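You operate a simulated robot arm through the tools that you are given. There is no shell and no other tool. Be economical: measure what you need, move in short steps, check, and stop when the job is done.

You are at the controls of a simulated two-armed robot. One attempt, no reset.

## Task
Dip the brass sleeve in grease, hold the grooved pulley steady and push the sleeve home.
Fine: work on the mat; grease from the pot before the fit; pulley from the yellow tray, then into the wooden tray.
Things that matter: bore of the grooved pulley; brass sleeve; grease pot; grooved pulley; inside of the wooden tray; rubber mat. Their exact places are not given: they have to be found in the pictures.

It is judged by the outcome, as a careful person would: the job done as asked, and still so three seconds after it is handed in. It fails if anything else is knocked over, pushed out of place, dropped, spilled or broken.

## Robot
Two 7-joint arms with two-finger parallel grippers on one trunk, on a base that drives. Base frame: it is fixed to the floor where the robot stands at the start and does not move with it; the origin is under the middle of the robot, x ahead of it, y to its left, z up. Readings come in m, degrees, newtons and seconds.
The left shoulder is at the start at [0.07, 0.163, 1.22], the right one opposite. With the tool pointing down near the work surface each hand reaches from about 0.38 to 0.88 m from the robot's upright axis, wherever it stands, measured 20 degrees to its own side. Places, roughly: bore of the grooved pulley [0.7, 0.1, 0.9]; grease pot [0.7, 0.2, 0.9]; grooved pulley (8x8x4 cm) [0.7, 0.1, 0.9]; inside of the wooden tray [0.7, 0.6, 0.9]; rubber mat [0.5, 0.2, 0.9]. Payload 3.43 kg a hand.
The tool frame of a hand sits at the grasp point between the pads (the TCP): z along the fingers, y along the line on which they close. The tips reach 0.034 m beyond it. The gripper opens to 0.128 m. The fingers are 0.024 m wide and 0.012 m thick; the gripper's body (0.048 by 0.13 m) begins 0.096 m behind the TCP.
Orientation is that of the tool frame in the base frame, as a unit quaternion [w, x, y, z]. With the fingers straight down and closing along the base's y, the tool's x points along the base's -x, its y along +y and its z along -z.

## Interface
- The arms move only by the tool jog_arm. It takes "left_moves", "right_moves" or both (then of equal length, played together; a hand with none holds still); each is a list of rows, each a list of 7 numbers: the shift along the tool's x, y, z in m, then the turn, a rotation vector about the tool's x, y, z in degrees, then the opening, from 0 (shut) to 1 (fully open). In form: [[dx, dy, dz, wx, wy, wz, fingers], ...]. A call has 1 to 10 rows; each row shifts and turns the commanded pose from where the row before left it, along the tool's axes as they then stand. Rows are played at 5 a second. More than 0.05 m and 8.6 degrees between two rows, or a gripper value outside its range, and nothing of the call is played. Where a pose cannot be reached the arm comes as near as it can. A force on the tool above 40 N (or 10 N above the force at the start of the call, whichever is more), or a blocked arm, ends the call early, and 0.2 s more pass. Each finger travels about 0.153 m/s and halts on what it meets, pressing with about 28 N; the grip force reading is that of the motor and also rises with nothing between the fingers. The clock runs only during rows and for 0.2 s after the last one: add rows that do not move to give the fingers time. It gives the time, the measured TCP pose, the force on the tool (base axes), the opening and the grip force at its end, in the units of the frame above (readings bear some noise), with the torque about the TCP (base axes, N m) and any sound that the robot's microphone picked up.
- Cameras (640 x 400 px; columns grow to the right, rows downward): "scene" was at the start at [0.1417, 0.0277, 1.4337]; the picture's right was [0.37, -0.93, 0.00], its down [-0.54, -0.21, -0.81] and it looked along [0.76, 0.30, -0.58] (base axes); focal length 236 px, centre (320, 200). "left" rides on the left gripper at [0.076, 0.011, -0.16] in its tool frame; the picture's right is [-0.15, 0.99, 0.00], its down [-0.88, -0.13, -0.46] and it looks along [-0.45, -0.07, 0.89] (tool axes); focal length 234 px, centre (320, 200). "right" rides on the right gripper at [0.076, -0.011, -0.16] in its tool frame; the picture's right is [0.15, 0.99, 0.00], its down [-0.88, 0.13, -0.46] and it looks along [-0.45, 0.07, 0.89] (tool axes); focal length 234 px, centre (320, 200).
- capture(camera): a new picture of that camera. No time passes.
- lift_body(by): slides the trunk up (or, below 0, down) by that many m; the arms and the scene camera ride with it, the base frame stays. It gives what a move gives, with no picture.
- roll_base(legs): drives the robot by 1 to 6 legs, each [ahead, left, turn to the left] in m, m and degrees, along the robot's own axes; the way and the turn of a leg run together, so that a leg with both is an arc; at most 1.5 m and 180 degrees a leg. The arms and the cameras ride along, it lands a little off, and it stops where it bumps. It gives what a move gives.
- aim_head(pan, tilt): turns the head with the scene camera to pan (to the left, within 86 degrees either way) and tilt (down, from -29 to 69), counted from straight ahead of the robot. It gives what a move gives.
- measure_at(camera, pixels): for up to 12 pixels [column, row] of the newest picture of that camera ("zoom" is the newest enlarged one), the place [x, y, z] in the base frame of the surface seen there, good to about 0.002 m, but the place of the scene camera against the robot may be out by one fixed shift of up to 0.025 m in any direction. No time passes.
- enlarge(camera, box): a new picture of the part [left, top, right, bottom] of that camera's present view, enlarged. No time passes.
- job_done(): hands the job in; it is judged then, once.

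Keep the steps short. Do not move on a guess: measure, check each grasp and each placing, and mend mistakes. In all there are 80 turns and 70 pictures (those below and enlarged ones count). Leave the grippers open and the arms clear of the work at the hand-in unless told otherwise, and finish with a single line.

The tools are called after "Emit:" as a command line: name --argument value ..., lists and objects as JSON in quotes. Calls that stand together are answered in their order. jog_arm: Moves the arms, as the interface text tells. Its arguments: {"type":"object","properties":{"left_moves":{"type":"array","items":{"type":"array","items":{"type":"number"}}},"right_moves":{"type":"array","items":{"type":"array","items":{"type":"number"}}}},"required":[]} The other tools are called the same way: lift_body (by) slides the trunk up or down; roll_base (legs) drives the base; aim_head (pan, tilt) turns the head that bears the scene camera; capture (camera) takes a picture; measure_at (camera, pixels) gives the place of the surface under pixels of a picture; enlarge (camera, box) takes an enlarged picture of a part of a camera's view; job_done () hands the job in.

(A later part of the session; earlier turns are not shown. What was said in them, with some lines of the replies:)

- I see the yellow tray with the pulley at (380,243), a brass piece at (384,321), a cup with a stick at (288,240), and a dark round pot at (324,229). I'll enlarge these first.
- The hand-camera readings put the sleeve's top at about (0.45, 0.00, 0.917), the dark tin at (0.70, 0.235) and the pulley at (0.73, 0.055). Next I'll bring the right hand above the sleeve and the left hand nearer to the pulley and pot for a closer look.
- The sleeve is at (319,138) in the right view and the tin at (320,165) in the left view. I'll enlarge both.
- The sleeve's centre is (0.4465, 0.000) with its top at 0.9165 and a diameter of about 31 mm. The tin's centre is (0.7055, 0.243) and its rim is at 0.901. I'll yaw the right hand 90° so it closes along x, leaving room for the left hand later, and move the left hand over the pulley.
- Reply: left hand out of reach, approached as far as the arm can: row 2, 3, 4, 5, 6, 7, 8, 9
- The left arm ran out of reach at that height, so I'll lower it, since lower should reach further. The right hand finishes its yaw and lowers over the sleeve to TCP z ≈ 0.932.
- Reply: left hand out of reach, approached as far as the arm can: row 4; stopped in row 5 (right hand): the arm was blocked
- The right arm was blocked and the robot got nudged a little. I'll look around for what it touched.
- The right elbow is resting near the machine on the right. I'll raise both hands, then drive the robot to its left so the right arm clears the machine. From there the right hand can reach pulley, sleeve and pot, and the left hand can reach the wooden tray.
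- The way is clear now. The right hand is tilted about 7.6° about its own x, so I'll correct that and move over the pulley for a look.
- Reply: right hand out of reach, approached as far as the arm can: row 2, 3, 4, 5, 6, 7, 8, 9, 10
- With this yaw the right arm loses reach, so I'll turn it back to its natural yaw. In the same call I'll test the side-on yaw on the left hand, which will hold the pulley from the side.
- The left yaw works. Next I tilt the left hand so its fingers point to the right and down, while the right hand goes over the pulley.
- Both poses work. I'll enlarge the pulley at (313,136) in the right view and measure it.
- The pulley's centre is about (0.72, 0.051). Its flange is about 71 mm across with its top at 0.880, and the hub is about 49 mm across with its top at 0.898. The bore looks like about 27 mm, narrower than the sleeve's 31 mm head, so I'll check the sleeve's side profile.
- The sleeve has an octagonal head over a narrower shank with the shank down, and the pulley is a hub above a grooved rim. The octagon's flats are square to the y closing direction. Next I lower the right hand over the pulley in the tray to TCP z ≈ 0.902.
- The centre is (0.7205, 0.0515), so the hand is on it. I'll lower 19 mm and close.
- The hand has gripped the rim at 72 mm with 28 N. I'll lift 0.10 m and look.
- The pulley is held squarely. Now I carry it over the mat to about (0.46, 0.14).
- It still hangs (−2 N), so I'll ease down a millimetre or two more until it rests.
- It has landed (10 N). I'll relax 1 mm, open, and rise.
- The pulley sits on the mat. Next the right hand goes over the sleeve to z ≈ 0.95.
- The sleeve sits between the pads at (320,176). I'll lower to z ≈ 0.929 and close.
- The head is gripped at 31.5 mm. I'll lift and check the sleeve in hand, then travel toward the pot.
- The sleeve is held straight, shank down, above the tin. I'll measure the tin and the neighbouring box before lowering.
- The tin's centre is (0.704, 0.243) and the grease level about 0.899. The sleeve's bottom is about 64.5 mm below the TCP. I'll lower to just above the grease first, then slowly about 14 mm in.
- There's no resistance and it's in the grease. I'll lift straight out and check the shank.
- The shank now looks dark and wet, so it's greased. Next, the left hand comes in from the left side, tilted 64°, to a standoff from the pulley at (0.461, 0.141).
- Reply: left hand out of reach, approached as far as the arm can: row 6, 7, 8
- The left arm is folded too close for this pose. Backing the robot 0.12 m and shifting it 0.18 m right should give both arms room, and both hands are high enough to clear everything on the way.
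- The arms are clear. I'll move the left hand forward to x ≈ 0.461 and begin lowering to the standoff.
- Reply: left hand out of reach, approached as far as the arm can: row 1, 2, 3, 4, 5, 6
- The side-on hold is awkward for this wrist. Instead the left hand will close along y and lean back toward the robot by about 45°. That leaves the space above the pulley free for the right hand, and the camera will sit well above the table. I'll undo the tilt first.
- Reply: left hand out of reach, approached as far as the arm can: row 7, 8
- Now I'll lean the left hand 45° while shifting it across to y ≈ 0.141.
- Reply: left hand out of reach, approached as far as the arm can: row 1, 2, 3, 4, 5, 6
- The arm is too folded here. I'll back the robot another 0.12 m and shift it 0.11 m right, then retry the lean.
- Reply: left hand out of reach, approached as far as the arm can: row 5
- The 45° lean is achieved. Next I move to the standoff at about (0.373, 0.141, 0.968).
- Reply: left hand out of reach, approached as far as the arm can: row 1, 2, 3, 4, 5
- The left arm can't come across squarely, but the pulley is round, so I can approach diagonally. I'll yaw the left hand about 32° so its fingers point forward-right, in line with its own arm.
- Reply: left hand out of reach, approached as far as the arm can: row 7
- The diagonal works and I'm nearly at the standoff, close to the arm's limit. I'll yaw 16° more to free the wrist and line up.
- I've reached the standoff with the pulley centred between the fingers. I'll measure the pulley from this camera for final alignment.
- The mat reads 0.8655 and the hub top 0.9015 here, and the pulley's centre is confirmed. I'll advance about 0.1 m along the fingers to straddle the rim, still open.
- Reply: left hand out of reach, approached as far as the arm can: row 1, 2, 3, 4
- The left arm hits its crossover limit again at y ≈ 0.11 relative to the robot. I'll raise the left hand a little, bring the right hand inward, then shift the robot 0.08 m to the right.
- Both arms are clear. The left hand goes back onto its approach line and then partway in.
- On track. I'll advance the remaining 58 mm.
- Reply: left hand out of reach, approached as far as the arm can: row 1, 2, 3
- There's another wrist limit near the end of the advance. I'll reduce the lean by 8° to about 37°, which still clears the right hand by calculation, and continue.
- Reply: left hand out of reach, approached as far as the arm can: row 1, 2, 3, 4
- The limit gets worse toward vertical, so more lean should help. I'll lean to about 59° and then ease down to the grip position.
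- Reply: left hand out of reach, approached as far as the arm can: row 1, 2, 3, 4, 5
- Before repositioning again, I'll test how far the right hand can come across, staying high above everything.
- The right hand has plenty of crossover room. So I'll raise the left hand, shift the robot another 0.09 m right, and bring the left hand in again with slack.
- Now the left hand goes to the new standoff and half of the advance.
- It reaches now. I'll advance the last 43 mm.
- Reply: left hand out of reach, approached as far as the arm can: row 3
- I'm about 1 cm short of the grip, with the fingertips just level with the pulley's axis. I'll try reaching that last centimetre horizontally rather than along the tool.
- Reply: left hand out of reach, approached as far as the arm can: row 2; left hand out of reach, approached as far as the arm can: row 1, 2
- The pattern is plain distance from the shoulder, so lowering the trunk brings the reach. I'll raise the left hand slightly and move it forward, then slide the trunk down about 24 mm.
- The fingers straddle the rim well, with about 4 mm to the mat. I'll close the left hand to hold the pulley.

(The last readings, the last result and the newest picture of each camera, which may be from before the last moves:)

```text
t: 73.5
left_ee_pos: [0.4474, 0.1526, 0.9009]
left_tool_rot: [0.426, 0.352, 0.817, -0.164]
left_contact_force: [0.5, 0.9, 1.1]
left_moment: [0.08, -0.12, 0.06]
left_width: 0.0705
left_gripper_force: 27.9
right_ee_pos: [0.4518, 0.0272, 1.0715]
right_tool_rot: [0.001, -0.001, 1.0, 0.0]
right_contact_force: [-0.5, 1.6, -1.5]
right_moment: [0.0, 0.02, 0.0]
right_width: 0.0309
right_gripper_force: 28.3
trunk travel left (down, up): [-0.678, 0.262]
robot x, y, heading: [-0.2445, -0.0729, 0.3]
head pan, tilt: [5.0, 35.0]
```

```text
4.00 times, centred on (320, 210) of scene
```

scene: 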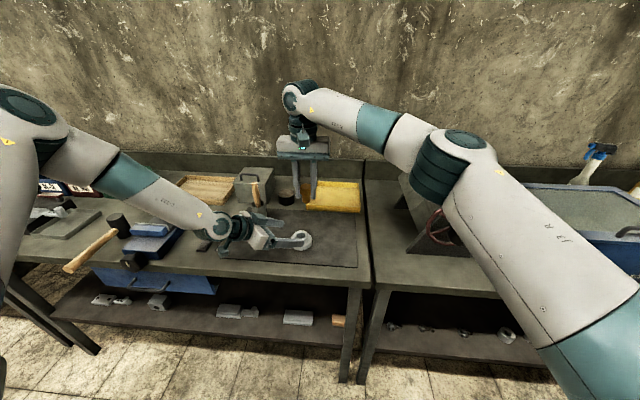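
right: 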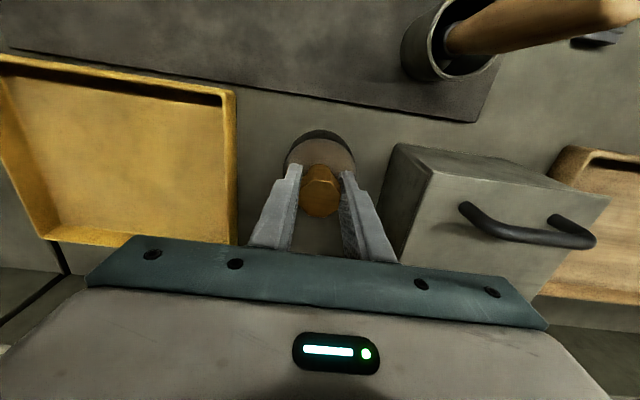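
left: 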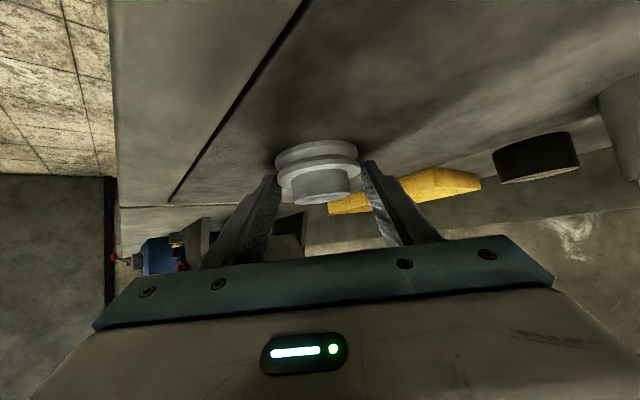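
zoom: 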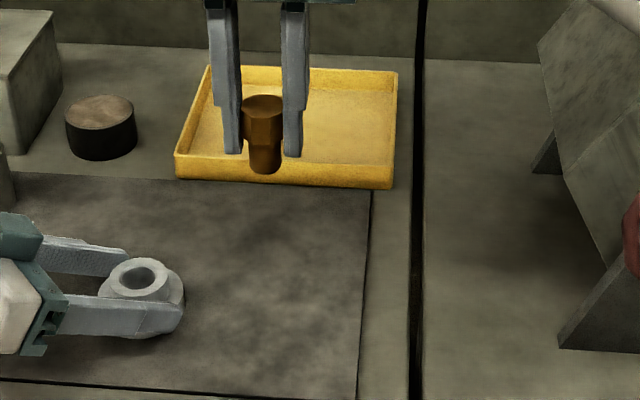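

The pulley is held on its rim at 70.5 mm and 28 N. Now the right hand goes directly above the bore at z ≈ 1.06 so that both bore and sleeve can be measured with the same camera.

Emit:
jog_arm --right_moves '[[-0.003, 0.038, 0.003, 0, 0, 0, 0.2], [-0.003, 0.038, 0.003, 0, 0, 0, 0.2], [-0.003, 0.038, 0.003, 0, 0, 0, 0.2], [0, 0, 0, 0, 0, 0, 0.2]]' --left_moves '[[0, 0, 0, 0, 0, 0, 0.5], [0, 0, 0, 0, 0, 0, 0.5], [0, 0, 0, 0, 0, 0, 0.5], [0, 0, 0, 0, 0, 0, 0.5]]'

Emit:
enlarge --camera "right" --box '[240, 110, 400, 210]'

```text
t: 74.5
left_ee_pos: [0.4466, 0.1513, 0.8997]
left_tool_rot: [0.427, 0.35, 0.817, -0.165]
left_contact_force: [-0.4, -2.3, 0.7]
left_moment: [-0.15, 0.07, 0.1]
left_width: 0.0704
left_gripper_force: 28.6
right_ee_pos: [0.4569, 0.1114, 1.0662]
right_tool_rot: [0.001, -0.002, 1.0, 0.0]
right_contact_force: [0.1, -0.2, -1.3]
right_moment: [-0.01, 0.0, -0.01]
right_width: 0.0307
right_gripper_force: 28.2
right hand out of reach, approached as far as the arm can: row 3
trunk travel left (down, up): [-0.678, 0.262]
robot x, y, heading: [-0.2394, -0.0727, 0.4]
head pan, tilt: [5.0, 35.0]
```

```text
4.00 times, centred on (320, 160) of right
```

zoom: 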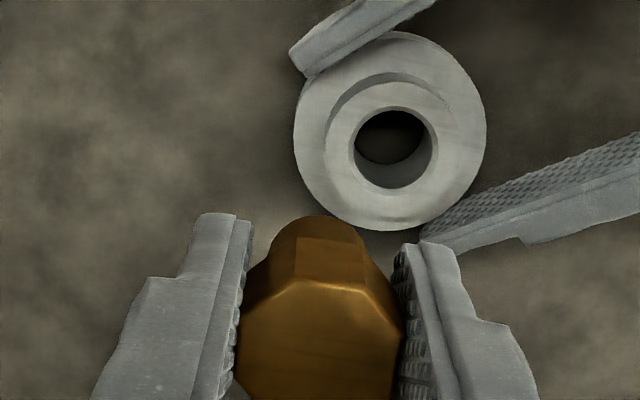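

The right hand is 3 cm short in y at this height. Lower heights reach further, so I'll try descending to z ≈ 1.0 while going across; the sleeve's bottom stays above 0.93.

Emit:
jog_arm --right_moves '[[0, 0, 0.03, 0, 0, 0, 0.2], [0, 0, 0.03, 0, 0, 0, 0.2], [-0.002, 0.015, 0, 0, 0, 0, 0.2], [-0.002, 0.015, 0, 0, 0, 0, 0.2], [0, 0, 0, 0, 0, 0, 0.2]]' --left_moves '[[0, 0, 0, 0, 0, 0, 0.5], [0, 0, 0, 0, 0, 0, 0.5], [0, 0, 0, 0, 0, 0, 0.5], [0, 0, 0, 0, 0, 0, 0.5], [0, 0, 0, 0, 0, 0, 0.5]]'

Emit:
enlarge --camera "right" --box '[240, 110, 400, 210]'

```text
t: 75.7
left_ee_pos: [0.4474, 0.1512, 0.9002]
left_tool_rot: [0.426, 0.351, 0.818, -0.165]
left_contact_force: [-0.2, 1.0, 1.1]
left_moment: [-0.07, 0.08, -0.02]
left_width: 0.0706
left_gripper_force: 28.1
right_ee_pos: [0.4557, 0.1196, 1.0068]
right_tool_rot: [0.0, -0.002, 1.0, 0.0]
right_contact_force: [0.2, 0.0, -0.4]
right_moment: [-0.02, 0.0, 0.01]
right_width: 0.0304
right_gripper_force: 27.9
right hand out of reach, approached as far as the arm can: row 3, 4
trunk travel left (down, up): [-0.678, 0.262]
robot x, y, heading: [-0.2403, -0.0739, 0.2]
head pan, tilt: [5.0, 35.0]
```

```text
4.00 times, centred on (320, 160) of right
```

zoom: 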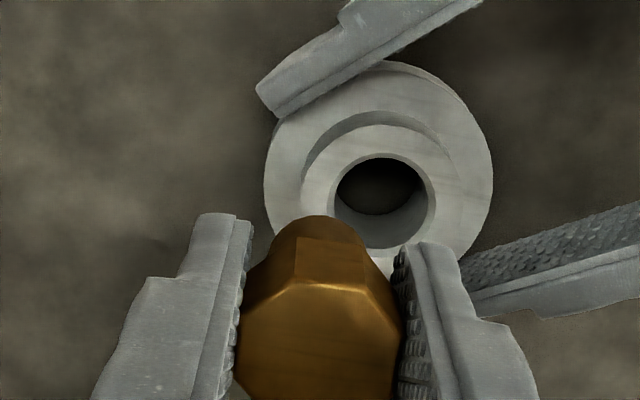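

Still 2 cm short, so I'll let the left hand bring the pulley to the right hand: lift it 5 mm, shift it 25 mm back and 25 mm right (staying on the mat), and set it down.

Emit:
jog_arm --left_moves '[[-0.0045, 0, -0.0033, 0, 0, 0, 0.5], [0, -0.012, 0, 0, 0, 0, 0.5], [0, -0.012, 0, 0, 0, 0, 0.5], [0, -0.0113, 0, 0, 0, 0, 0.5], [0, 0, 0, 0, 0, 0, 0.5], [0.0033, 0, 0.0024, 0, 0, 0, 0.5], [0, 0, 0, 0, 0, 0, 0.5]]'

Emit:
capture --camera "right"

```text
t: 77.3
left_ee_pos: [0.4228, 0.1277, 0.9009]
left_tool_rot: [0.427, 0.35, 0.818, -0.164]
left_contact_force: [0.3, -0.1, -2.3]
left_moment: [0.06, 0.03, -0.02]
left_width: 0.0705
left_gripper_force: 28.2
right_ee_pos: [0.4538, 0.1196, 1.0058]
right_tool_rot: [0.0, -0.003, 1.0, 0.0]
right_contact_force: [0.1, 0.2, -1.6]
right_moment: [-0.02, 0.03, 0.01]
right_width: 0.0307
right_gripper_force: 28.2
trunk travel left (down, up): [-0.678, 0.262]
robot x, y, heading: [-0.2436, -0.0706, 0.1]
head pan, tilt: [5.0, 35.0]
```

```text
15 pictures are left
```

right: 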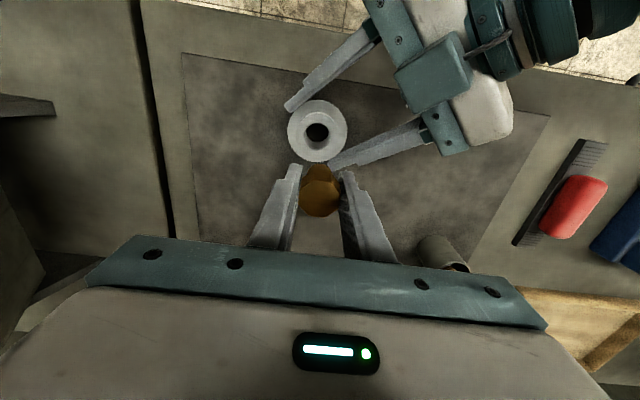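

The pulley moved and still hangs just off the mat (−2.3 N). I'll set it down gently and measure bore and sleeve from this picture.

Emit:
measure_at --camera "right" --pixels '[[300, 131], [334, 131], [317, 116], [317, 150], [317, 104], [290, 131], [346, 131], [320, 190], [307, 190], [333, 190], [320, 180], [320, 212]]'

Emit:
jog_arm --left_moves '[[0.0012, 0, 0.0009, 0, 0, 0, 0.5], [0, 0, 0, 0, 0, 0, 0.5]]'

```text
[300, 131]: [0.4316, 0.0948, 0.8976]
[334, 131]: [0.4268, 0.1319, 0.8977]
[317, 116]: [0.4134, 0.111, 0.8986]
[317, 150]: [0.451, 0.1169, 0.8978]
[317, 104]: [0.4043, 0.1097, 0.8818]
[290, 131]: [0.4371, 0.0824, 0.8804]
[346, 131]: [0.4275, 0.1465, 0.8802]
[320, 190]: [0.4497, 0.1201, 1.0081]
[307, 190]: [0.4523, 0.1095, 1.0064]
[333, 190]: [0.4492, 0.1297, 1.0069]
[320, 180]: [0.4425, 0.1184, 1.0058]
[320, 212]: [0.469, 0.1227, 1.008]
```

```text
t: 77.9
left_ee_pos: [0.4209, 0.127, 0.8997]
left_tool_rot: [0.428, 0.35, 0.817, -0.164]
left_contact_force: [-2.2, 4.0, 9.0]
left_moment: [-0.07, 0.31, -0.16]
left_width: 0.0703
left_gripper_force: 28.1
right_ee_pos: [0.4532, 0.1202, 1.0057]
right_tool_rot: [0.001, -0.003, 1.0, 0.0]
right_contact_force: [0.1, -0.4, -1.7]
right_moment: [0.01, 0.0, 0.0]
right_width: 0.0308
right_gripper_force: 28.3
trunk travel left (down, up): [-0.678, 0.262]
robot x, y, heading: [-0.2458, -0.0712, 0.3]
head pan, tilt: [5.0, 35.0]
```

The pulley is down (9 N). The sleeve has slid about 12 mm up in the grip, having touched the pot's floor, so its bottom is now about 52 mm below the TCP. I'll enlarge to measure the bore rim precisely against the sleeve.

Emit:
enlarge --camera "right" --box '[256, 92, 384, 172]'

```text
5.00 times, centred on (320, 132) of right
```

zoom: 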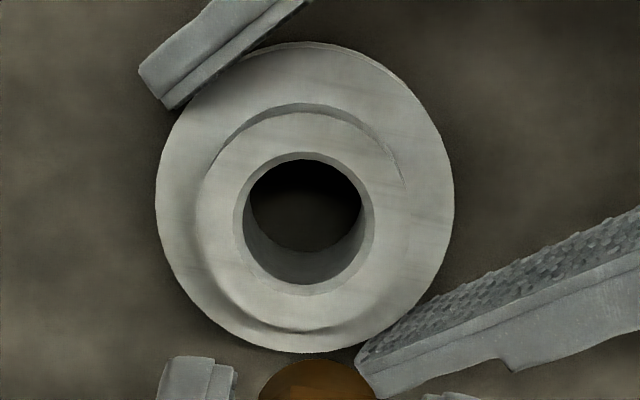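

Emit:
measure_at --camera "zoom" --pixels '[[220, 224], [388, 224], [304, 136], [304, 313], [240, 160], [368, 288], [240, 288], [368, 160], [172, 200], [440, 200], [305, 345], [305, 60]]'

```text
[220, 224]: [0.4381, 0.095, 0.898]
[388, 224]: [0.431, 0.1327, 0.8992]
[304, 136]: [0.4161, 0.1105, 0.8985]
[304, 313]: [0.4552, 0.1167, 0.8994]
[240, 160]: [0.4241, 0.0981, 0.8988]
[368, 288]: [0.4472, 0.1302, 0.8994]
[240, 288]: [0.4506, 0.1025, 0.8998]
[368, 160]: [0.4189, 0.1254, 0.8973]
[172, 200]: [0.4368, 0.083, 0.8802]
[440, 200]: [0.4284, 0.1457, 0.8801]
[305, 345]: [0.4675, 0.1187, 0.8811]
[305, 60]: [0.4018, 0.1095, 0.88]
```

The bore's centre is (0.4352, 0.1139) with its top at 0.899. Now I need the sleeve head's centre with the same care.

Emit:
enlarge --camera "right" --box '[272, 155, 368, 215]'

Emit:
measure_at --camera "zoom" --pixels '[[320, 190], [320, 300], [320, 380], [220, 260], [420, 260], [220, 340], [420, 340], [250, 200], [390, 200], [320, 100], [200, 120], [440, 120]]'

```text
6.67 times, centred on (320, 185) of right
```

zoom: 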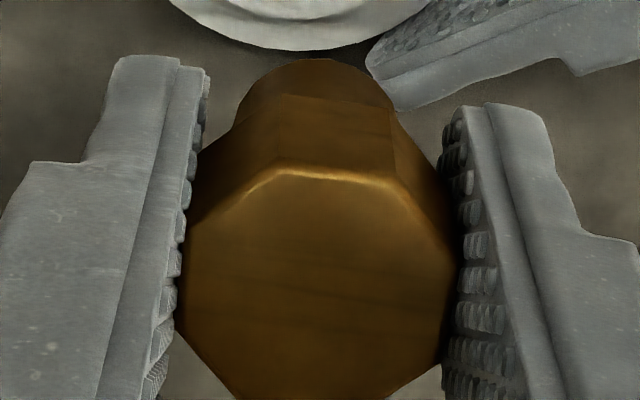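

```text
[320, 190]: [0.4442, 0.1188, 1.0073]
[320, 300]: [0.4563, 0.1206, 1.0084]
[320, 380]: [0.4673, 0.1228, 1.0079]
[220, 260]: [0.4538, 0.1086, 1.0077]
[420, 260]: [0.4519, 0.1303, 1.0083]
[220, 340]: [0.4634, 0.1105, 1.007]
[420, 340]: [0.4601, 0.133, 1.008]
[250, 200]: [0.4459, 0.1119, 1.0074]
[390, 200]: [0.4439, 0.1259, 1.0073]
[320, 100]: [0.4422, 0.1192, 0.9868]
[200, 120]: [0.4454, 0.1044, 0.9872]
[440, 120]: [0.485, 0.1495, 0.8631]
```

The sleeve's centre is (0.4554, 0.1204), so it must shift −20 mm in x and −6.5 mm in y. The shank is about 21 mm and the bore about 26 mm, so clearance is good. I'll shift and lower to about 5 mm above the hub.

Emit:
jog_arm --right_moves '[[0.0202, -0.0065, 0, 0, 0, 0, 0.2], [0, 0, 0.02, 0, 0, 0, 0.2], [0, 0, 0.02, 0, 0, 0, 0.2], [0, 0, 0.007, 0, 0, 0, 0.2], [0, 0, 0, 0, 0, 0, 0.2]]' --left_moves '[[0, 0, 0, 0, 0, 0, 0.5], [0, 0, 0, 0, 0, 0, 0.5], [0, 0, 0, 0, 0, 0, 0.5], [0, 0, 0, 0, 0, 0, 0.5], [0, 0, 0, 0, 0, 0, 0.5]]'

Emit:
enlarge --camera "right" --box '[240, 110, 400, 210]'

```text
t: 79.1
left_ee_pos: [0.4214, 0.1266, 0.8988]
left_tool_rot: [0.427, 0.351, 0.817, -0.164]
left_contact_force: [1.8, 6.0, 13.3]
left_moment: [-0.4, -0.04, -0.03]
left_width: 0.0705
left_gripper_force: 28.1
right_ee_pos: [0.4363, 0.113, 0.958]
right_tool_rot: [0.0, -0.001, 1.0, 0.0]
right_contact_force: [0.2, -0.4, -1.9]
right_moment: [0.0, -0.03, 0.0]
right_width: 0.0307
right_gripper_force: 28.2
trunk travel left (down, up): [-0.678, 0.262]
robot x, y, heading: [-0.2455, -0.0741, 0.2]
head pan, tilt: [5.0, 35.0]
```

```text
4.00 times, centred on (320, 160) of right
```

zoom: 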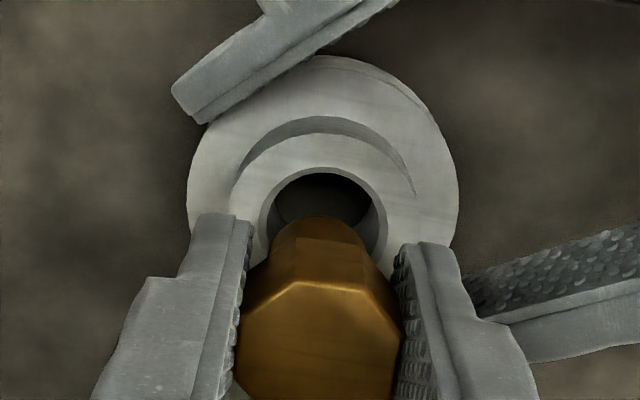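

The alignment is within about 1.5 mm. I'll trim by 1.5 mm back and 1 mm left, then lower in small steps into the bore, watching the force.

Emit:
jog_arm --right_moves '[[0.0015, 0.001, 0, 0, 0, 0, 0.2], [0, 0, 0.004, 0, 0, 0, 0.2], [0, 0, 0.004, 0, 0, 0, 0.2], [0, 0, 0.004, 0, 0, 0, 0.2], [0, 0, 0.004, 0, 0, 0, 0.2], [0, 0, 0, 0, 0, 0, 0.2]]' --left_moves '[[0, 0, 0, 0, 0, 0, 0.5], [0, 0, 0, 0, 0, 0, 0.5], [0, 0, 0, 0, 0, 0, 0.5], [0, 0, 0, 0, 0, 0, 0.5], [0, 0, 0, 0, 0, 0, 0.5], [0, 0, 0, 0, 0, 0, 0.5]]'

```text
t: 80.5
left_ee_pos: [0.4213, 0.1267, 0.8999]
left_tool_rot: [0.427, 0.35, 0.817, -0.163]
left_contact_force: [7.6, 6.9, 14.7]
left_moment: [-0.13, -0.18, -0.15]
left_width: 0.0703
left_gripper_force: 27.9
right_ee_pos: [0.4341, 0.1146, 0.942]
right_tool_rot: [0.0, -0.002, 1.0, 0.0]
right_contact_force: [-5.9, -2.9, -2.2]
right_moment: [-0.16, 0.29, 0.0]
right_width: 0.0307
right_gripper_force: 28.1
trunk travel left (down, up): [-0.678, 0.262]
robot x, y, heading: [-0.2455, -0.0741, 0.3]
head pan, tilt: [5.0, 35.0]
```

The sleeve has entered the bore, with a small side force (−5.9, −2.9 N) meaning I should ease −x and −y slightly. I'll do that and lower another 5 mm.

Emit:
jog_arm --right_moves '[[0.001, -0.0005, 0, 0, 0, 0, 0.2], [0, 0, 0.002, 0, 0, 0, 0.2], [0, 0, 0.002, 0, 0, 0, 0.2], [0, 0, 0.0015, 0, 0, 0, 0.2], [0, 0, 0, 0, 0, 0, 0.2]]' --left_moves '[[0, 0, 0, 0, 0, 0, 0.5], [0, 0, 0, 0, 0, 0, 0.5], [0, 0, 0, 0, 0, 0, 0.5], [0, 0, 0, 0, 0, 0, 0.5], [0, 0, 0, 0, 0, 0, 0.5]]'

Emit:
enlarge --camera "right" --box '[240, 110, 400, 210]'

```text
t: 81.7
left_ee_pos: [0.4212, 0.1264, 0.8995]
left_tool_rot: [0.428, 0.351, 0.817, -0.164]
left_contact_force: [8.3, 8.3, 15.8]
left_moment: [0.09, -0.33, -0.19]
left_width: 0.0706
left_gripper_force: 28.1
right_ee_pos: [0.4336, 0.1143, 0.9373]
right_tool_rot: [0.001, -0.002, 1.0, 0.0]
right_contact_force: [-3.2, -1.8, -0.2]
right_moment: [-0.04, 0.13, -0.02]
right_width: 0.0309
right_gripper_force: 28.1
trunk travel left (down, up): [-0.678, 0.262]
robot x, y, heading: [-0.2438, -0.0715, 0.2]
head pan, tilt: [5.0, 35.0]
```

```text
4.00 times, centred on (320, 160) of right
```

zoom: 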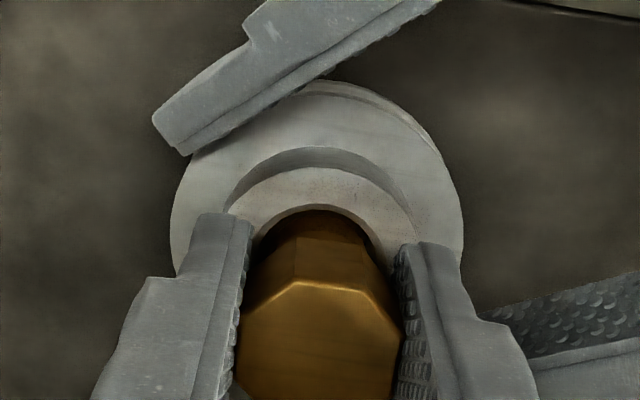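

The sleeve is in the bore. The fingertips are about 4 mm above the hub and can't go further around the head, so I'll open the right hand just slightly (to clear the left fingers), rise, then press the head down with shut fingers.

Emit:
jog_arm --right_moves '[[0, 0, 0, 0, 0, 0, 0.3], [0, 0, 0, 0, 0, 0, 0.33], [0, 0, 0, 0, 0, 0, 0.33], [0, 0, -0.02, 0, 0, 0, 0.33], [0, 0, -0.03, 0, 0, 0, 0.33], [0, 0, -0.02, 0, 0, 0, 0.33], [0, 0, 0, 0, 0, 0, 0], [0, 0, 0, 0, 0, 0, 0], [0, 0, 0, 0, 0, 0, 0]]' --left_moves '[[0, 0, 0, 0, 0, 0, 0.5], [0, 0, 0, 0, 0, 0, 0.5], [0, 0, 0, 0, 0, 0, 0.5], [0, 0, 0, 0, 0, 0, 0.5], [0, 0, 0, 0, 0, 0, 0.5], [0, 0, 0, 0, 0, 0, 0.5], [0, 0, 0, 0, 0, 0, 0.5], [0, 0, 0, 0, 0, 0, 0.5], [0, 0, 0, 0, 0, 0, 0.5]]'

Emit:
capture --camera "right"

Emit:
measure_at --camera "right" --pixels '[[320, 140], [320, 150], [320, 160], [310, 145], [330, 145]]'

```text
t: 83.7
left_ee_pos: [0.4214, 0.1267, 0.8996]
left_tool_rot: [0.427, 0.35, 0.818, -0.164]
left_contact_force: [7.4, 7.6, 18.9]
left_moment: [-0.11, -0.41, -0.15]
left_width: 0.0702
left_gripper_force: 27.7
right_ee_pos: [0.4332, 0.1133, 1.0068]
right_tool_rot: [0.0, -0.002, 1.0, 0.0]
right_contact_force: [-0.2, -0.1, -0.1]
right_moment: [0.0, 0.01, 0.0]
right_width: 0.0001
right_gripper_force: 28.2
trunk travel left (down, up): [-0.678, 0.262]
robot x, y, heading: [-0.2427, -0.0706, -0.0]
head pan, tilt: [5.0, 35.0]
```

```text
10 pictures are left
```

right: 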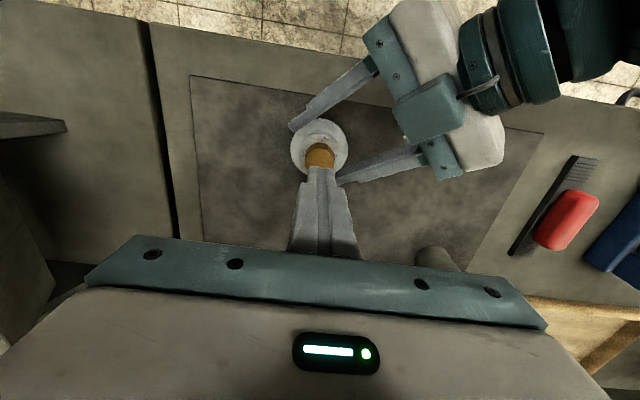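

```text
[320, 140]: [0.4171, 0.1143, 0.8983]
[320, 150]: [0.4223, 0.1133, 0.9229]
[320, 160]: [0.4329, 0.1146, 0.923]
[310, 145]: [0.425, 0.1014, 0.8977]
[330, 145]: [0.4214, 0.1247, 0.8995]
```

The sleeve's top now reads 0.923, so it has dropped close to seated. I'll press down with the shut fingers, slowly near contact.

Emit:
jog_arm --right_moves '[[0, 0, 0.03, 0, 0, 0, 0], [0, 0, 0.016, 0, 0, 0, 0], [0, 0, 0.002, 0, 0, 0, 0], [0, 0, 0.002, 0, 0, 0, 0], [0, 0, 0.002, 0, 0, 0, 0], [0, 0, 0, 0, 0, 0, 0]]' --left_moves '[[0, 0, 0, 0, 0, 0, 0.5], [0, 0, 0, 0, 0, 0, 0.5], [0, 0, 0, 0, 0, 0, 0.5], [0, 0, 0, 0, 0, 0, 0.5], [0, 0, 0, 0, 0, 0, 0.5], [0, 0, 0, 0, 0, 0, 0.5]]'

```text
t: 85.1
left_ee_pos: [0.4217, 0.1258, 0.8997]
left_tool_rot: [0.427, 0.35, 0.818, -0.163]
left_contact_force: [23.5, 5.7, -0.7]
left_moment: [-0.33, -0.42, -0.16]
left_width: 0.0702
left_gripper_force: 27.5
right_ee_pos: [0.4324, 0.1135, 0.9582]
right_tool_rot: [0.003, -0.001, 1.0, 0.001]
right_contact_force: [-6.4, -1.2, 38.0]
right_moment: [-0.03, 0.08, 0.09]
right_width: 0.0
right_gripper_force: 28.2
trunk travel left (down, up): [-0.678, 0.262]
robot x, y, heading: [-0.246, -0.0699, 0.2]
head pan, tilt: [5.0, 35.0]
```

There's firm resistance (38 N) with the head top at about 0.924. I'll back off and check from the left camera's low side view whether the head touches the hub.

Emit:
jog_arm --right_moves '[[0, 0, -0.03, 0, 0, 0, 0], [0, 0, -0.04, 0, 0, 0, 0], [0, 0, 0, 0, 0, 0, 0]]' --left_moves '[[0, 0, 0, 0, 0, 0, 0.5], [0, 0, 0, 0, 0, 0, 0.5], [0, 0, 0, 0, 0, 0, 0.5]]'

Emit:
enlarge --camera "left" --box '[256, 130, 384, 210]'

Emit:
measure_at --camera "zoom" --pixels '[[320, 380], [320, 350], [320, 300], [320, 250], [320, 220], [320, 180], [320, 130]]'

```text
t: 85.9
left_ee_pos: [0.4216, 0.1266, 0.8991]
left_tool_rot: [0.427, 0.351, 0.817, -0.164]
left_contact_force: [2.3, 5.4, 14.1]
left_moment: [-0.38, -0.2, -0.04]
left_width: 0.07
left_gripper_force: 27.8
right_ee_pos: [0.4318, 0.1139, 1.0261]
right_tool_rot: [0.001, -0.004, 1.0, 0.0]
right_contact_force: [-0.6, 0.4, -0.5]
right_moment: [0.02, 0.0, 0.0]
right_width: 0.0002
right_gripper_force: 28.4
trunk travel left (down, up): [-0.678, 0.262]
robot x, y, heading: [-0.2434, -0.0702, 0.1]
head pan, tilt: [5.0, 35.0]
```

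```text
5.00 times, centred on (320, 170) of left
```

zoom: 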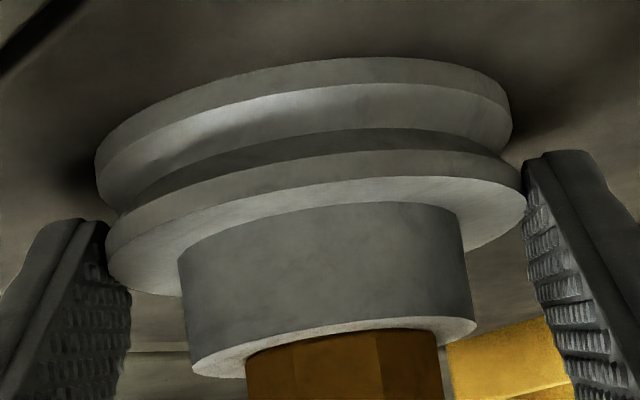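

```text
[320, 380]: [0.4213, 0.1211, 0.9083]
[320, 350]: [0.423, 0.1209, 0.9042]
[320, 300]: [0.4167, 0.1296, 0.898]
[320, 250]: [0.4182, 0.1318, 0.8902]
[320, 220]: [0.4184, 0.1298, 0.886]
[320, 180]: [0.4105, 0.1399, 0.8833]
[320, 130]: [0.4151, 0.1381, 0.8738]
```

The head's facets meet the hub's face with no gap, so the sleeve is home. Now the left hand opens and backs off along its approach line.

Emit:
jog_arm --left_moves '[[0, 0, 0, 0, 0, 0, 0.7], [0, 0, 0, 0, 0, 0, 0.8], [0, 0, 0, 0, 0, 0, 0.8], [0, 0, -0.03, 0, 0, 0, 0.8], [0, 0, -0.04, 0, 0, 0, 0.8], [0, 0, -0.04, 0, 0, 0, 0.8], [-0.035, 0, -0.02, 0, 0, 0, 0.8], [-0.035, 0, -0.02, 0, 0, 0, 0.8], [-0.035, 0, -0.02, 0, 0, 0, 0.8], [0, 0, 0, 0, 0, 0, 0.8]]'

Emit:
capture --camera "right"

```text
t: 88.1
left_ee_pos: [0.3638, 0.1775, 1.0845]
left_tool_rot: [0.427, 0.35, 0.818, -0.163]
left_contact_force: [-0.7, 0.5, 0.7]
left_moment: [-0.04, 0.0, -0.05]
left_width: 0.1021
left_gripper_force: 0.1
right_ee_pos: [0.4337, 0.1148, 1.0254]
right_tool_rot: [0.0, -0.002, 1.0, 0.0]
right_contact_force: [-0.7, -0.7, -0.6]
right_moment: [-0.01, -0.04, 0.0]
right_width: 0.0
right_gripper_force: 27.9
trunk travel left (down, up): [-0.678, 0.262]
robot x, y, heading: [-0.2416, -0.0705, 0.3]
head pan, tilt: [5.0, 35.0]
```

```text
8 pictures are left
```

right: 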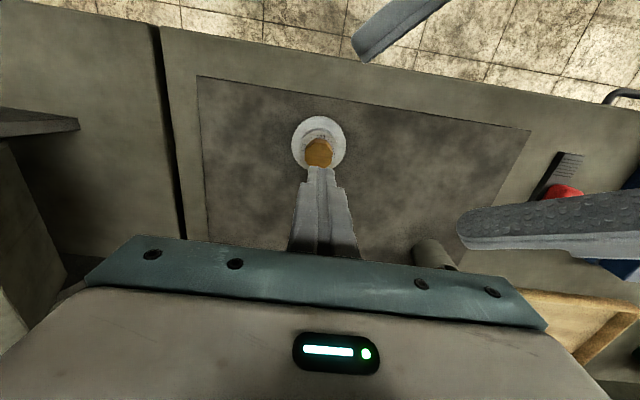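

The pulley stands alone with the sleeve in it. I'll move the left hand further away and measure where the pulley sits now.

Emit:
jog_arm --left_moves '[[0, 0, -0.04, 0, 0, 0, 0.8], [0, 0, -0.04, 0, 0, 0, 0.8], [0, 0, -0.03, 0, 0, 0, 0.8], [0, 0, 0, 0, 0, 0, 0.8]]'

Emit:
measure_at --camera "right" --pixels '[[294, 142], [343, 142], [319, 119], [319, 145], [319, 155], [310, 150], [329, 150], [300, 125], [338, 125]]'

```text
t: 89.1
left_ee_pos: [0.3025, 0.2424, 1.1487]
left_tool_rot: [0.426, 0.35, 0.818, -0.164]
left_contact_force: [0.0, 1.0, -0.3]
left_moment: [-0.03, 0.0, -0.03]
left_width: 0.1024
left_gripper_force: 0.2
right_ee_pos: [0.434, 0.1138, 1.0246]
right_tool_rot: [0.0, -0.001, 1.0, 0.001]
right_contact_force: [-0.4, -0.9, -1.0]
right_moment: [-0.02, 0.03, 0.0]
right_width: 0.0001
right_gripper_force: 28.5
trunk travel left (down, up): [-0.678, 0.262]
robot x, y, heading: [-0.241, -0.074, 0.3]
head pan, tilt: [5.0, 35.0]
```

```text
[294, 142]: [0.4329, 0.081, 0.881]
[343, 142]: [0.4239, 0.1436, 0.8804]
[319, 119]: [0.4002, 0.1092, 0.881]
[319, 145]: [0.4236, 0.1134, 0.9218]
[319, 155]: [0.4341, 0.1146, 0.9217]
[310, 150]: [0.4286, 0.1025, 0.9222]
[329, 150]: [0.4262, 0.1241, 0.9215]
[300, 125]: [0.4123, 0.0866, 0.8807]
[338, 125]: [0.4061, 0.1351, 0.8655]
```

The pulley's centre is about (0.435, 0.113), right under the right hand. I'll open, lower to z ≈ 0.905, and grip the rim.

Emit:
jog_arm --right_moves '[[0, 0, 0, 0, 0, 0, 0.85], [0, 0, 0, 0, 0, 0, 0.85], [-0.001, 0, 0, 0, 0, 0, 0.85], [0, 0, 0.04, 0, 0, 0, 0.85], [0, 0, 0.04, 0, 0, 0, 0.85], [0, 0, 0.039, 0, 0, 0, 0.85], [0, 0, 0, 0, 0, 0, 0.85], [0, 0, 0, 0, 0, 0, 0.5], [0, 0, 0, 0, 0, 0, 0.45], [0, 0, 0, 0, 0, 0, 0.45]]'

```text
t: 91.3
left_ee_pos: [0.3026, 0.2409, 1.1484]
left_tool_rot: [0.427, 0.351, 0.817, -0.165]
left_contact_force: [0.1, 1.0, -0.7]
left_moment: [0.05, 0.01, -0.02]
left_width: 0.1023
left_gripper_force: 0.1
right_ee_pos: [0.435, 0.1141, 0.9052]
right_tool_rot: [0.001, -0.002, 1.0, 0.001]
right_contact_force: [0.3, -0.2, 0.2]
right_moment: [-0.14, -0.08, -0.03]
right_width: 0.0695
right_gripper_force: 27.8
trunk travel left (down, up): [-0.678, 0.262]
robot x, y, heading: [-0.2409, -0.071, 0.1]
head pan, tilt: [5.0, 35.0]
```

The rim is gripped at 69.5 mm. I'll lift high, check the hold, then drive left and forward to the wooden tray.

Emit:
jog_arm --right_moves '[[0, 0, -0.02, 0, 0, 0, 0.45], [0, 0, -0.04, 0, 0, 0, 0.45], [0, 0, -0.04, 0, 0, 0, 0.45], [0.0, -0.02, -0.04, 0, 0, 0, 0.45], [0, -0.02, -0.03, 0, 0, 0, 0.45], [0, -0.02, -0.015, 0, 0, 0, 0.45], [0, 0, 0, 0, 0, 0, 0.45]]'

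Emit:
capture --camera "right"

```text
t: 92.9
left_ee_pos: [0.3024, 0.242, 1.1496]
left_tool_rot: [0.427, 0.351, 0.817, -0.165]
left_contact_force: [-0.1, 0.3, 0.8]
left_moment: [-0.03, -0.01, 0.02]
left_width: 0.1028
left_gripper_force: 0.0
right_ee_pos: [0.4364, 0.0523, 1.0893]
right_tool_rot: [-0.001, -0.002, 1.0, 0.0]
right_contact_force: [0.0, 0.5, -2.7]
right_moment: [-0.02, 0.01, 0.02]
right_width: 0.0696
right_gripper_force: 27.7
trunk travel left (down, up): [-0.678, 0.262]
robot x, y, heading: [-0.2458, -0.0708, 0.3]
head pan, tilt: [5.0, 35.0]
```

```text
7 pictures are left
```

right: 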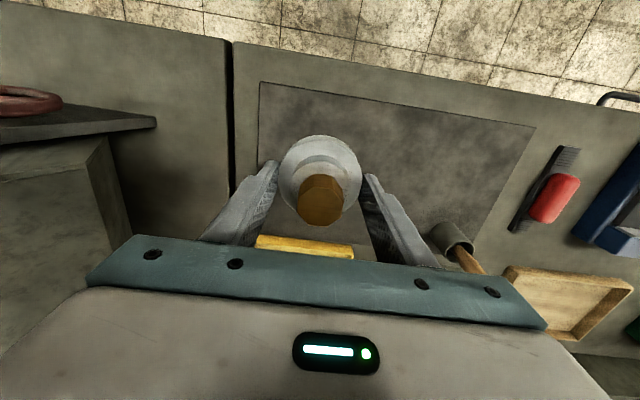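

The assembly hangs level with the sleeve seated. I'll measure the wooden tray from this view before driving.

Emit:
measure_at --camera "right" --pixels '[[512, 268], [630, 287], [580, 338], [565, 300], [590, 310], [530, 290], [550, 325], [470, 262], [485, 275]]'

Emit:
roll_base --legs '[[0, 0.62, 0]]'

```text
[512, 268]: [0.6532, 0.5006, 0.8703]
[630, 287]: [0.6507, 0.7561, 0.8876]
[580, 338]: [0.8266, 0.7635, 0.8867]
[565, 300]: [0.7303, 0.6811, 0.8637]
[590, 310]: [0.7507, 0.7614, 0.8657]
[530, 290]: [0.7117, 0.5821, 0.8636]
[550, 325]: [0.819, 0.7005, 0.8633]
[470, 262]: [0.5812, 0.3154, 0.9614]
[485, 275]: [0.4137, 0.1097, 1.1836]
```

```text
t: 96.3
left_ee_pos: [0.2928, 0.8569, 1.1486]
left_tool_rot: [0.427, 0.347, 0.819, -0.162]
left_contact_force: [0.7, -0.3, -0.4]
left_moment: [-0.01, 0.06, -0.01]
left_width: 0.1024
left_gripper_force: 0.1
right_ee_pos: [0.4293, 0.6696, 1.0893]
right_tool_rot: [0.001, -0.007, 1.0, -0.001]
right_contact_force: [-0.1, -0.4, -3.4]
right_moment: [0.0, 0.01, -0.02]
right_width: 0.0695
right_gripper_force: 28.1
trunk travel left (down, up): [-0.678, 0.262]
robot x, y, heading: [-0.2492, 0.5417, 0.6]
head pan, tilt: [5.0, 35.0]
```

The tray's interior spans x 0.655–0.825 and y 0.505–0.758, with its floor at 0.8635. I'll drive forward 0.25 m and then move above its middle.

Emit:
roll_base --legs '[[0.25, 0, 0]]'

Emit:
capture --camera "right"

```text
t: 98.1
left_ee_pos: [0.5395, 0.8638, 1.1489]
left_tool_rot: [0.427, 0.344, 0.821, -0.16]
left_contact_force: [-0.3, -0.2, -0.1]
left_moment: [0.0, 0.05, 0.03]
left_width: 0.1025
left_gripper_force: 0.1
right_ee_pos: [0.6773, 0.6782, 1.0894]
right_tool_rot: [0.0, -0.011, 1.0, 0.0]
right_contact_force: [-0.8, -0.4, -2.9]
right_moment: [0.01, 0.01, -0.03]
right_width: 0.0696
right_gripper_force: 27.5
trunk travel left (down, up): [-0.678, 0.262]
robot x, y, heading: [-0.0037, 0.5423, 1.1]
head pan, tilt: [5.0, 35.0]
```

```text
6 pictures are left
```

right: 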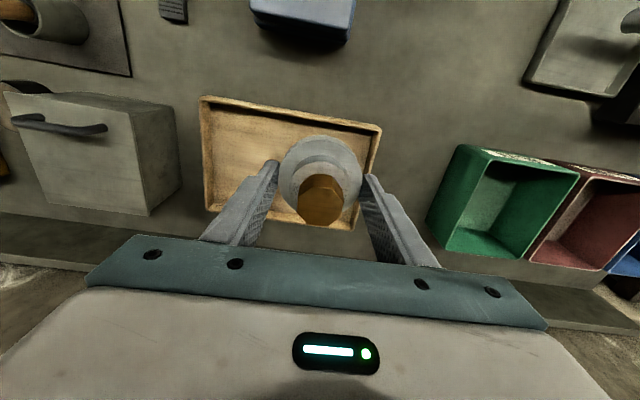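

Emit:
measure_at --camera "right" --pixels '[[203, 100], [379, 130], [349, 226], [211, 208], [240, 150], [270, 130], [290, 215]]'

Emit:
jog_arm --right_moves '[[-0.03, -0.024, 0, 0, 0, 0, 0.45], [-0.033, -0.024, 0, 0, 0, 0, 0.45], [0, 0, 0.04, 0, 0, 0, 0.45], [0, 0, 0.04, 0, 0, 0, 0.45], [0, 0, 0.03, 0, 0, 0, 0.45], [0, 0, 0, 0, 0, 0, 0.45]]'

Emit:
capture --camera "right"

```text
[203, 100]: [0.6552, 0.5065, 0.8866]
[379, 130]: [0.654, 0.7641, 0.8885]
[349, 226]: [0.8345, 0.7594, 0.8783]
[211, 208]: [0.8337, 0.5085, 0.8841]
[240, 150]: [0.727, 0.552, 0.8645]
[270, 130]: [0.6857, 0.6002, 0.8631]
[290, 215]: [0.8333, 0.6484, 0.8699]
```

```text
t: 99.5
left_ee_pos: [0.5403, 0.8637, 1.1474]
left_tool_rot: [0.428, 0.343, 0.821, -0.16]
left_contact_force: [0.3, -0.2, -0.4]
left_moment: [0.01, 0.01, -0.02]
left_width: 0.1025
left_gripper_force: 0.0
right_ee_pos: [0.7413, 0.6299, 0.9787]
right_tool_rot: [0.001, -0.011, 1.0, 0.0]
right_contact_force: [-0.9, -0.2, -3.3]
right_moment: [-0.04, 0.01, -0.01]
right_width: 0.0694
right_gripper_force: 27.8
trunk travel left (down, up): [-0.678, 0.262]
robot x, y, heading: [-0.0006, 0.5427, 1.1]
head pan, tilt: [5.0, 35.0]
```

```text
5 pictures are left
```

right: 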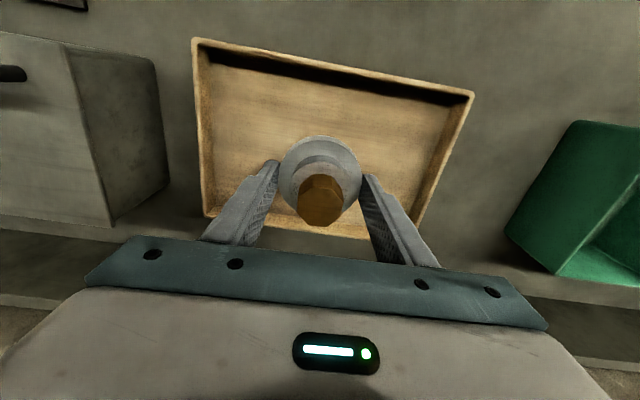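

The pulley is centred over the tray. I'll lower to just above the floor, then feel for contact.

Emit:
jog_arm --right_moves '[[0, 0, 0.04, 0, 0, 0, 0.45], [0, 0, 0.03, 0, 0, 0, 0.45], [0, 0, 0.0015, 0, 0, 0, 0.45], [0, 0, 0.0015, 0, 0, 0, 0.45], [0, 0, 0, 0, 0, 0, 0.45]]'

```text
t: 100.7
left_ee_pos: [0.5396, 0.8652, 1.1494]
left_tool_rot: [0.428, 0.344, 0.82, -0.16]
left_contact_force: [0.1, 0.3, 0.1]
left_moment: [0.02, 0.0, 0.01]
left_width: 0.1025
left_gripper_force: 0.1
right_ee_pos: [0.7416, 0.6315, 0.907]
right_tool_rot: [0.001, -0.01, 1.0, 0.001]
right_contact_force: [0.1, 1.7, 4.8]
right_moment: [-0.2, 0.09, -0.03]
right_width: 0.0694
right_gripper_force: 27.5
trunk travel left (down, up): [-0.678, 0.262]
robot x, y, heading: [0.0014, 0.5405, 1.4]
head pan, tilt: [5.0, 35.0]
```

Contact is made (4.8 N up). I'll open and rise clear.

Emit:
jog_arm --right_moves '[[0, 0, 0, 0, 0, 0, 0.6], [0, 0, 0, 0, 0, 0, 0.8], [0, 0, 0, 0, 0, 0, 0.8], [0, 0, -0.02, 0, 0, 0, 0.8], [0, 0, -0.04, 0, 0, 0, 0.8], [0, 0, -0.04, 0, 0, 0, 0.8], [0, 0, -0.04, 0, 0, 0, 0.8], [0, 0, -0.03, 0, 0, 0, 1], [0, 0, 0, 0, 0, 0, 1]]'

Emit:
enlarge --camera "right" --box '[200, 60, 440, 210]'

Emit:
measure_at --camera "zoom" --pixels '[[320, 200], [330, 210], [310, 190]]'

```text
t: 102.7
left_ee_pos: [0.5419, 0.863, 1.1485]
left_tool_rot: [0.428, 0.343, 0.821, -0.16]
left_contact_force: [0.0, 0.1, 0.7]
left_moment: [-0.01, -0.05, -0.01]
left_width: 0.1023
left_gripper_force: 0.0
right_ee_pos: [0.7423, 0.6302, 1.0762]
right_tool_rot: [0.0, -0.011, 1.0, 0.0]
right_contact_force: [0.6, 0.7, 0.3]
right_moment: [-0.01, 0.04, -0.03]
right_width: 0.1282
right_gripper_force: 0.2
trunk travel left (down, up): [-0.678, 0.262]
robot x, y, heading: [0.0012, 0.5438, 1.2]
head pan, tilt: [5.0, 35.0]
```

```text
2.67 times, centred on (320, 135) of right
```

zoom: 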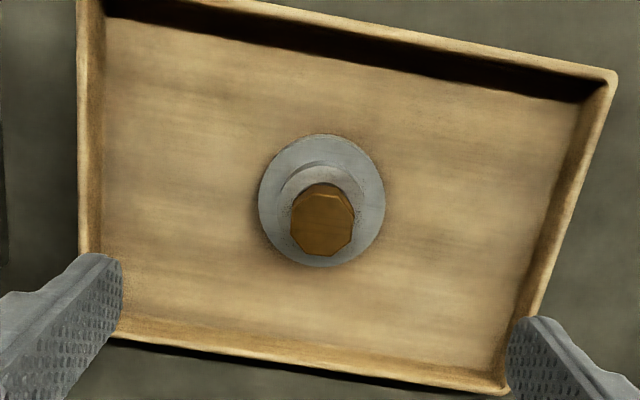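

```text
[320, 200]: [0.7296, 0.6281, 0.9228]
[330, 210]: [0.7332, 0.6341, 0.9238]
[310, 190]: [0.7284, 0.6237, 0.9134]
```

The pulley stands in the wooden tray, with the sleeve top at 0.923, i.e. fully seated. One last look over the bench before handing in.

Emit:
aim_head --pan -20 --tilt 38

Emit:
capture --camera "scene"

```text
t: 103.6
left_ee_pos: [0.5401, 0.865, 1.1488]
left_tool_rot: [0.428, 0.345, 0.82, -0.161]
left_contact_force: [-0.3, -0.3, -0.7]
left_moment: [0.01, 0.0, 0.04]
left_width: 0.1024
left_gripper_force: 0.0
right_ee_pos: [0.7431, 0.6314, 1.0761]
right_tool_rot: [0.001, -0.011, 1.0, 0.0]
right_contact_force: [-0.7, -0.9, 0.3]
right_moment: [0.02, 0.03, 0.02]
right_width: 0.1278
right_gripper_force: 0.1
trunk travel left (down, up): [-0.678, 0.262]
robot x, y, heading: [0.0022, 0.539, 1.1]
head pan, tilt: [-20.0, 38.0]
```

```text
3 pictures are left
```

scene: 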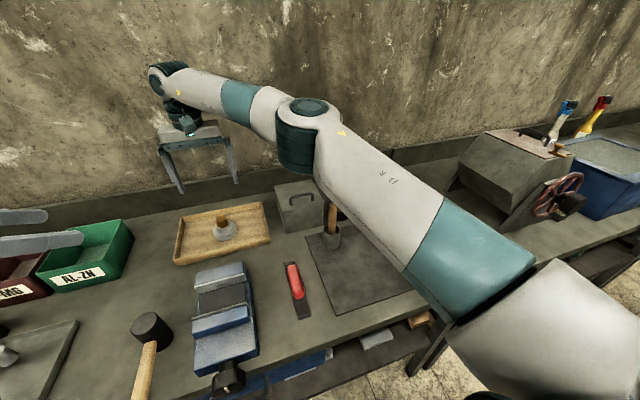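

Everything visible on the bench is upright and in its place, and both grippers are open and clear, so I'm handing in.

Emit:
job_done

```text
The job is handed in.
```

The sleeve was dipped in grease and pushed home in the pulley while the left hand held it steady on the mat, and the pulley now stands in the wooden tray.
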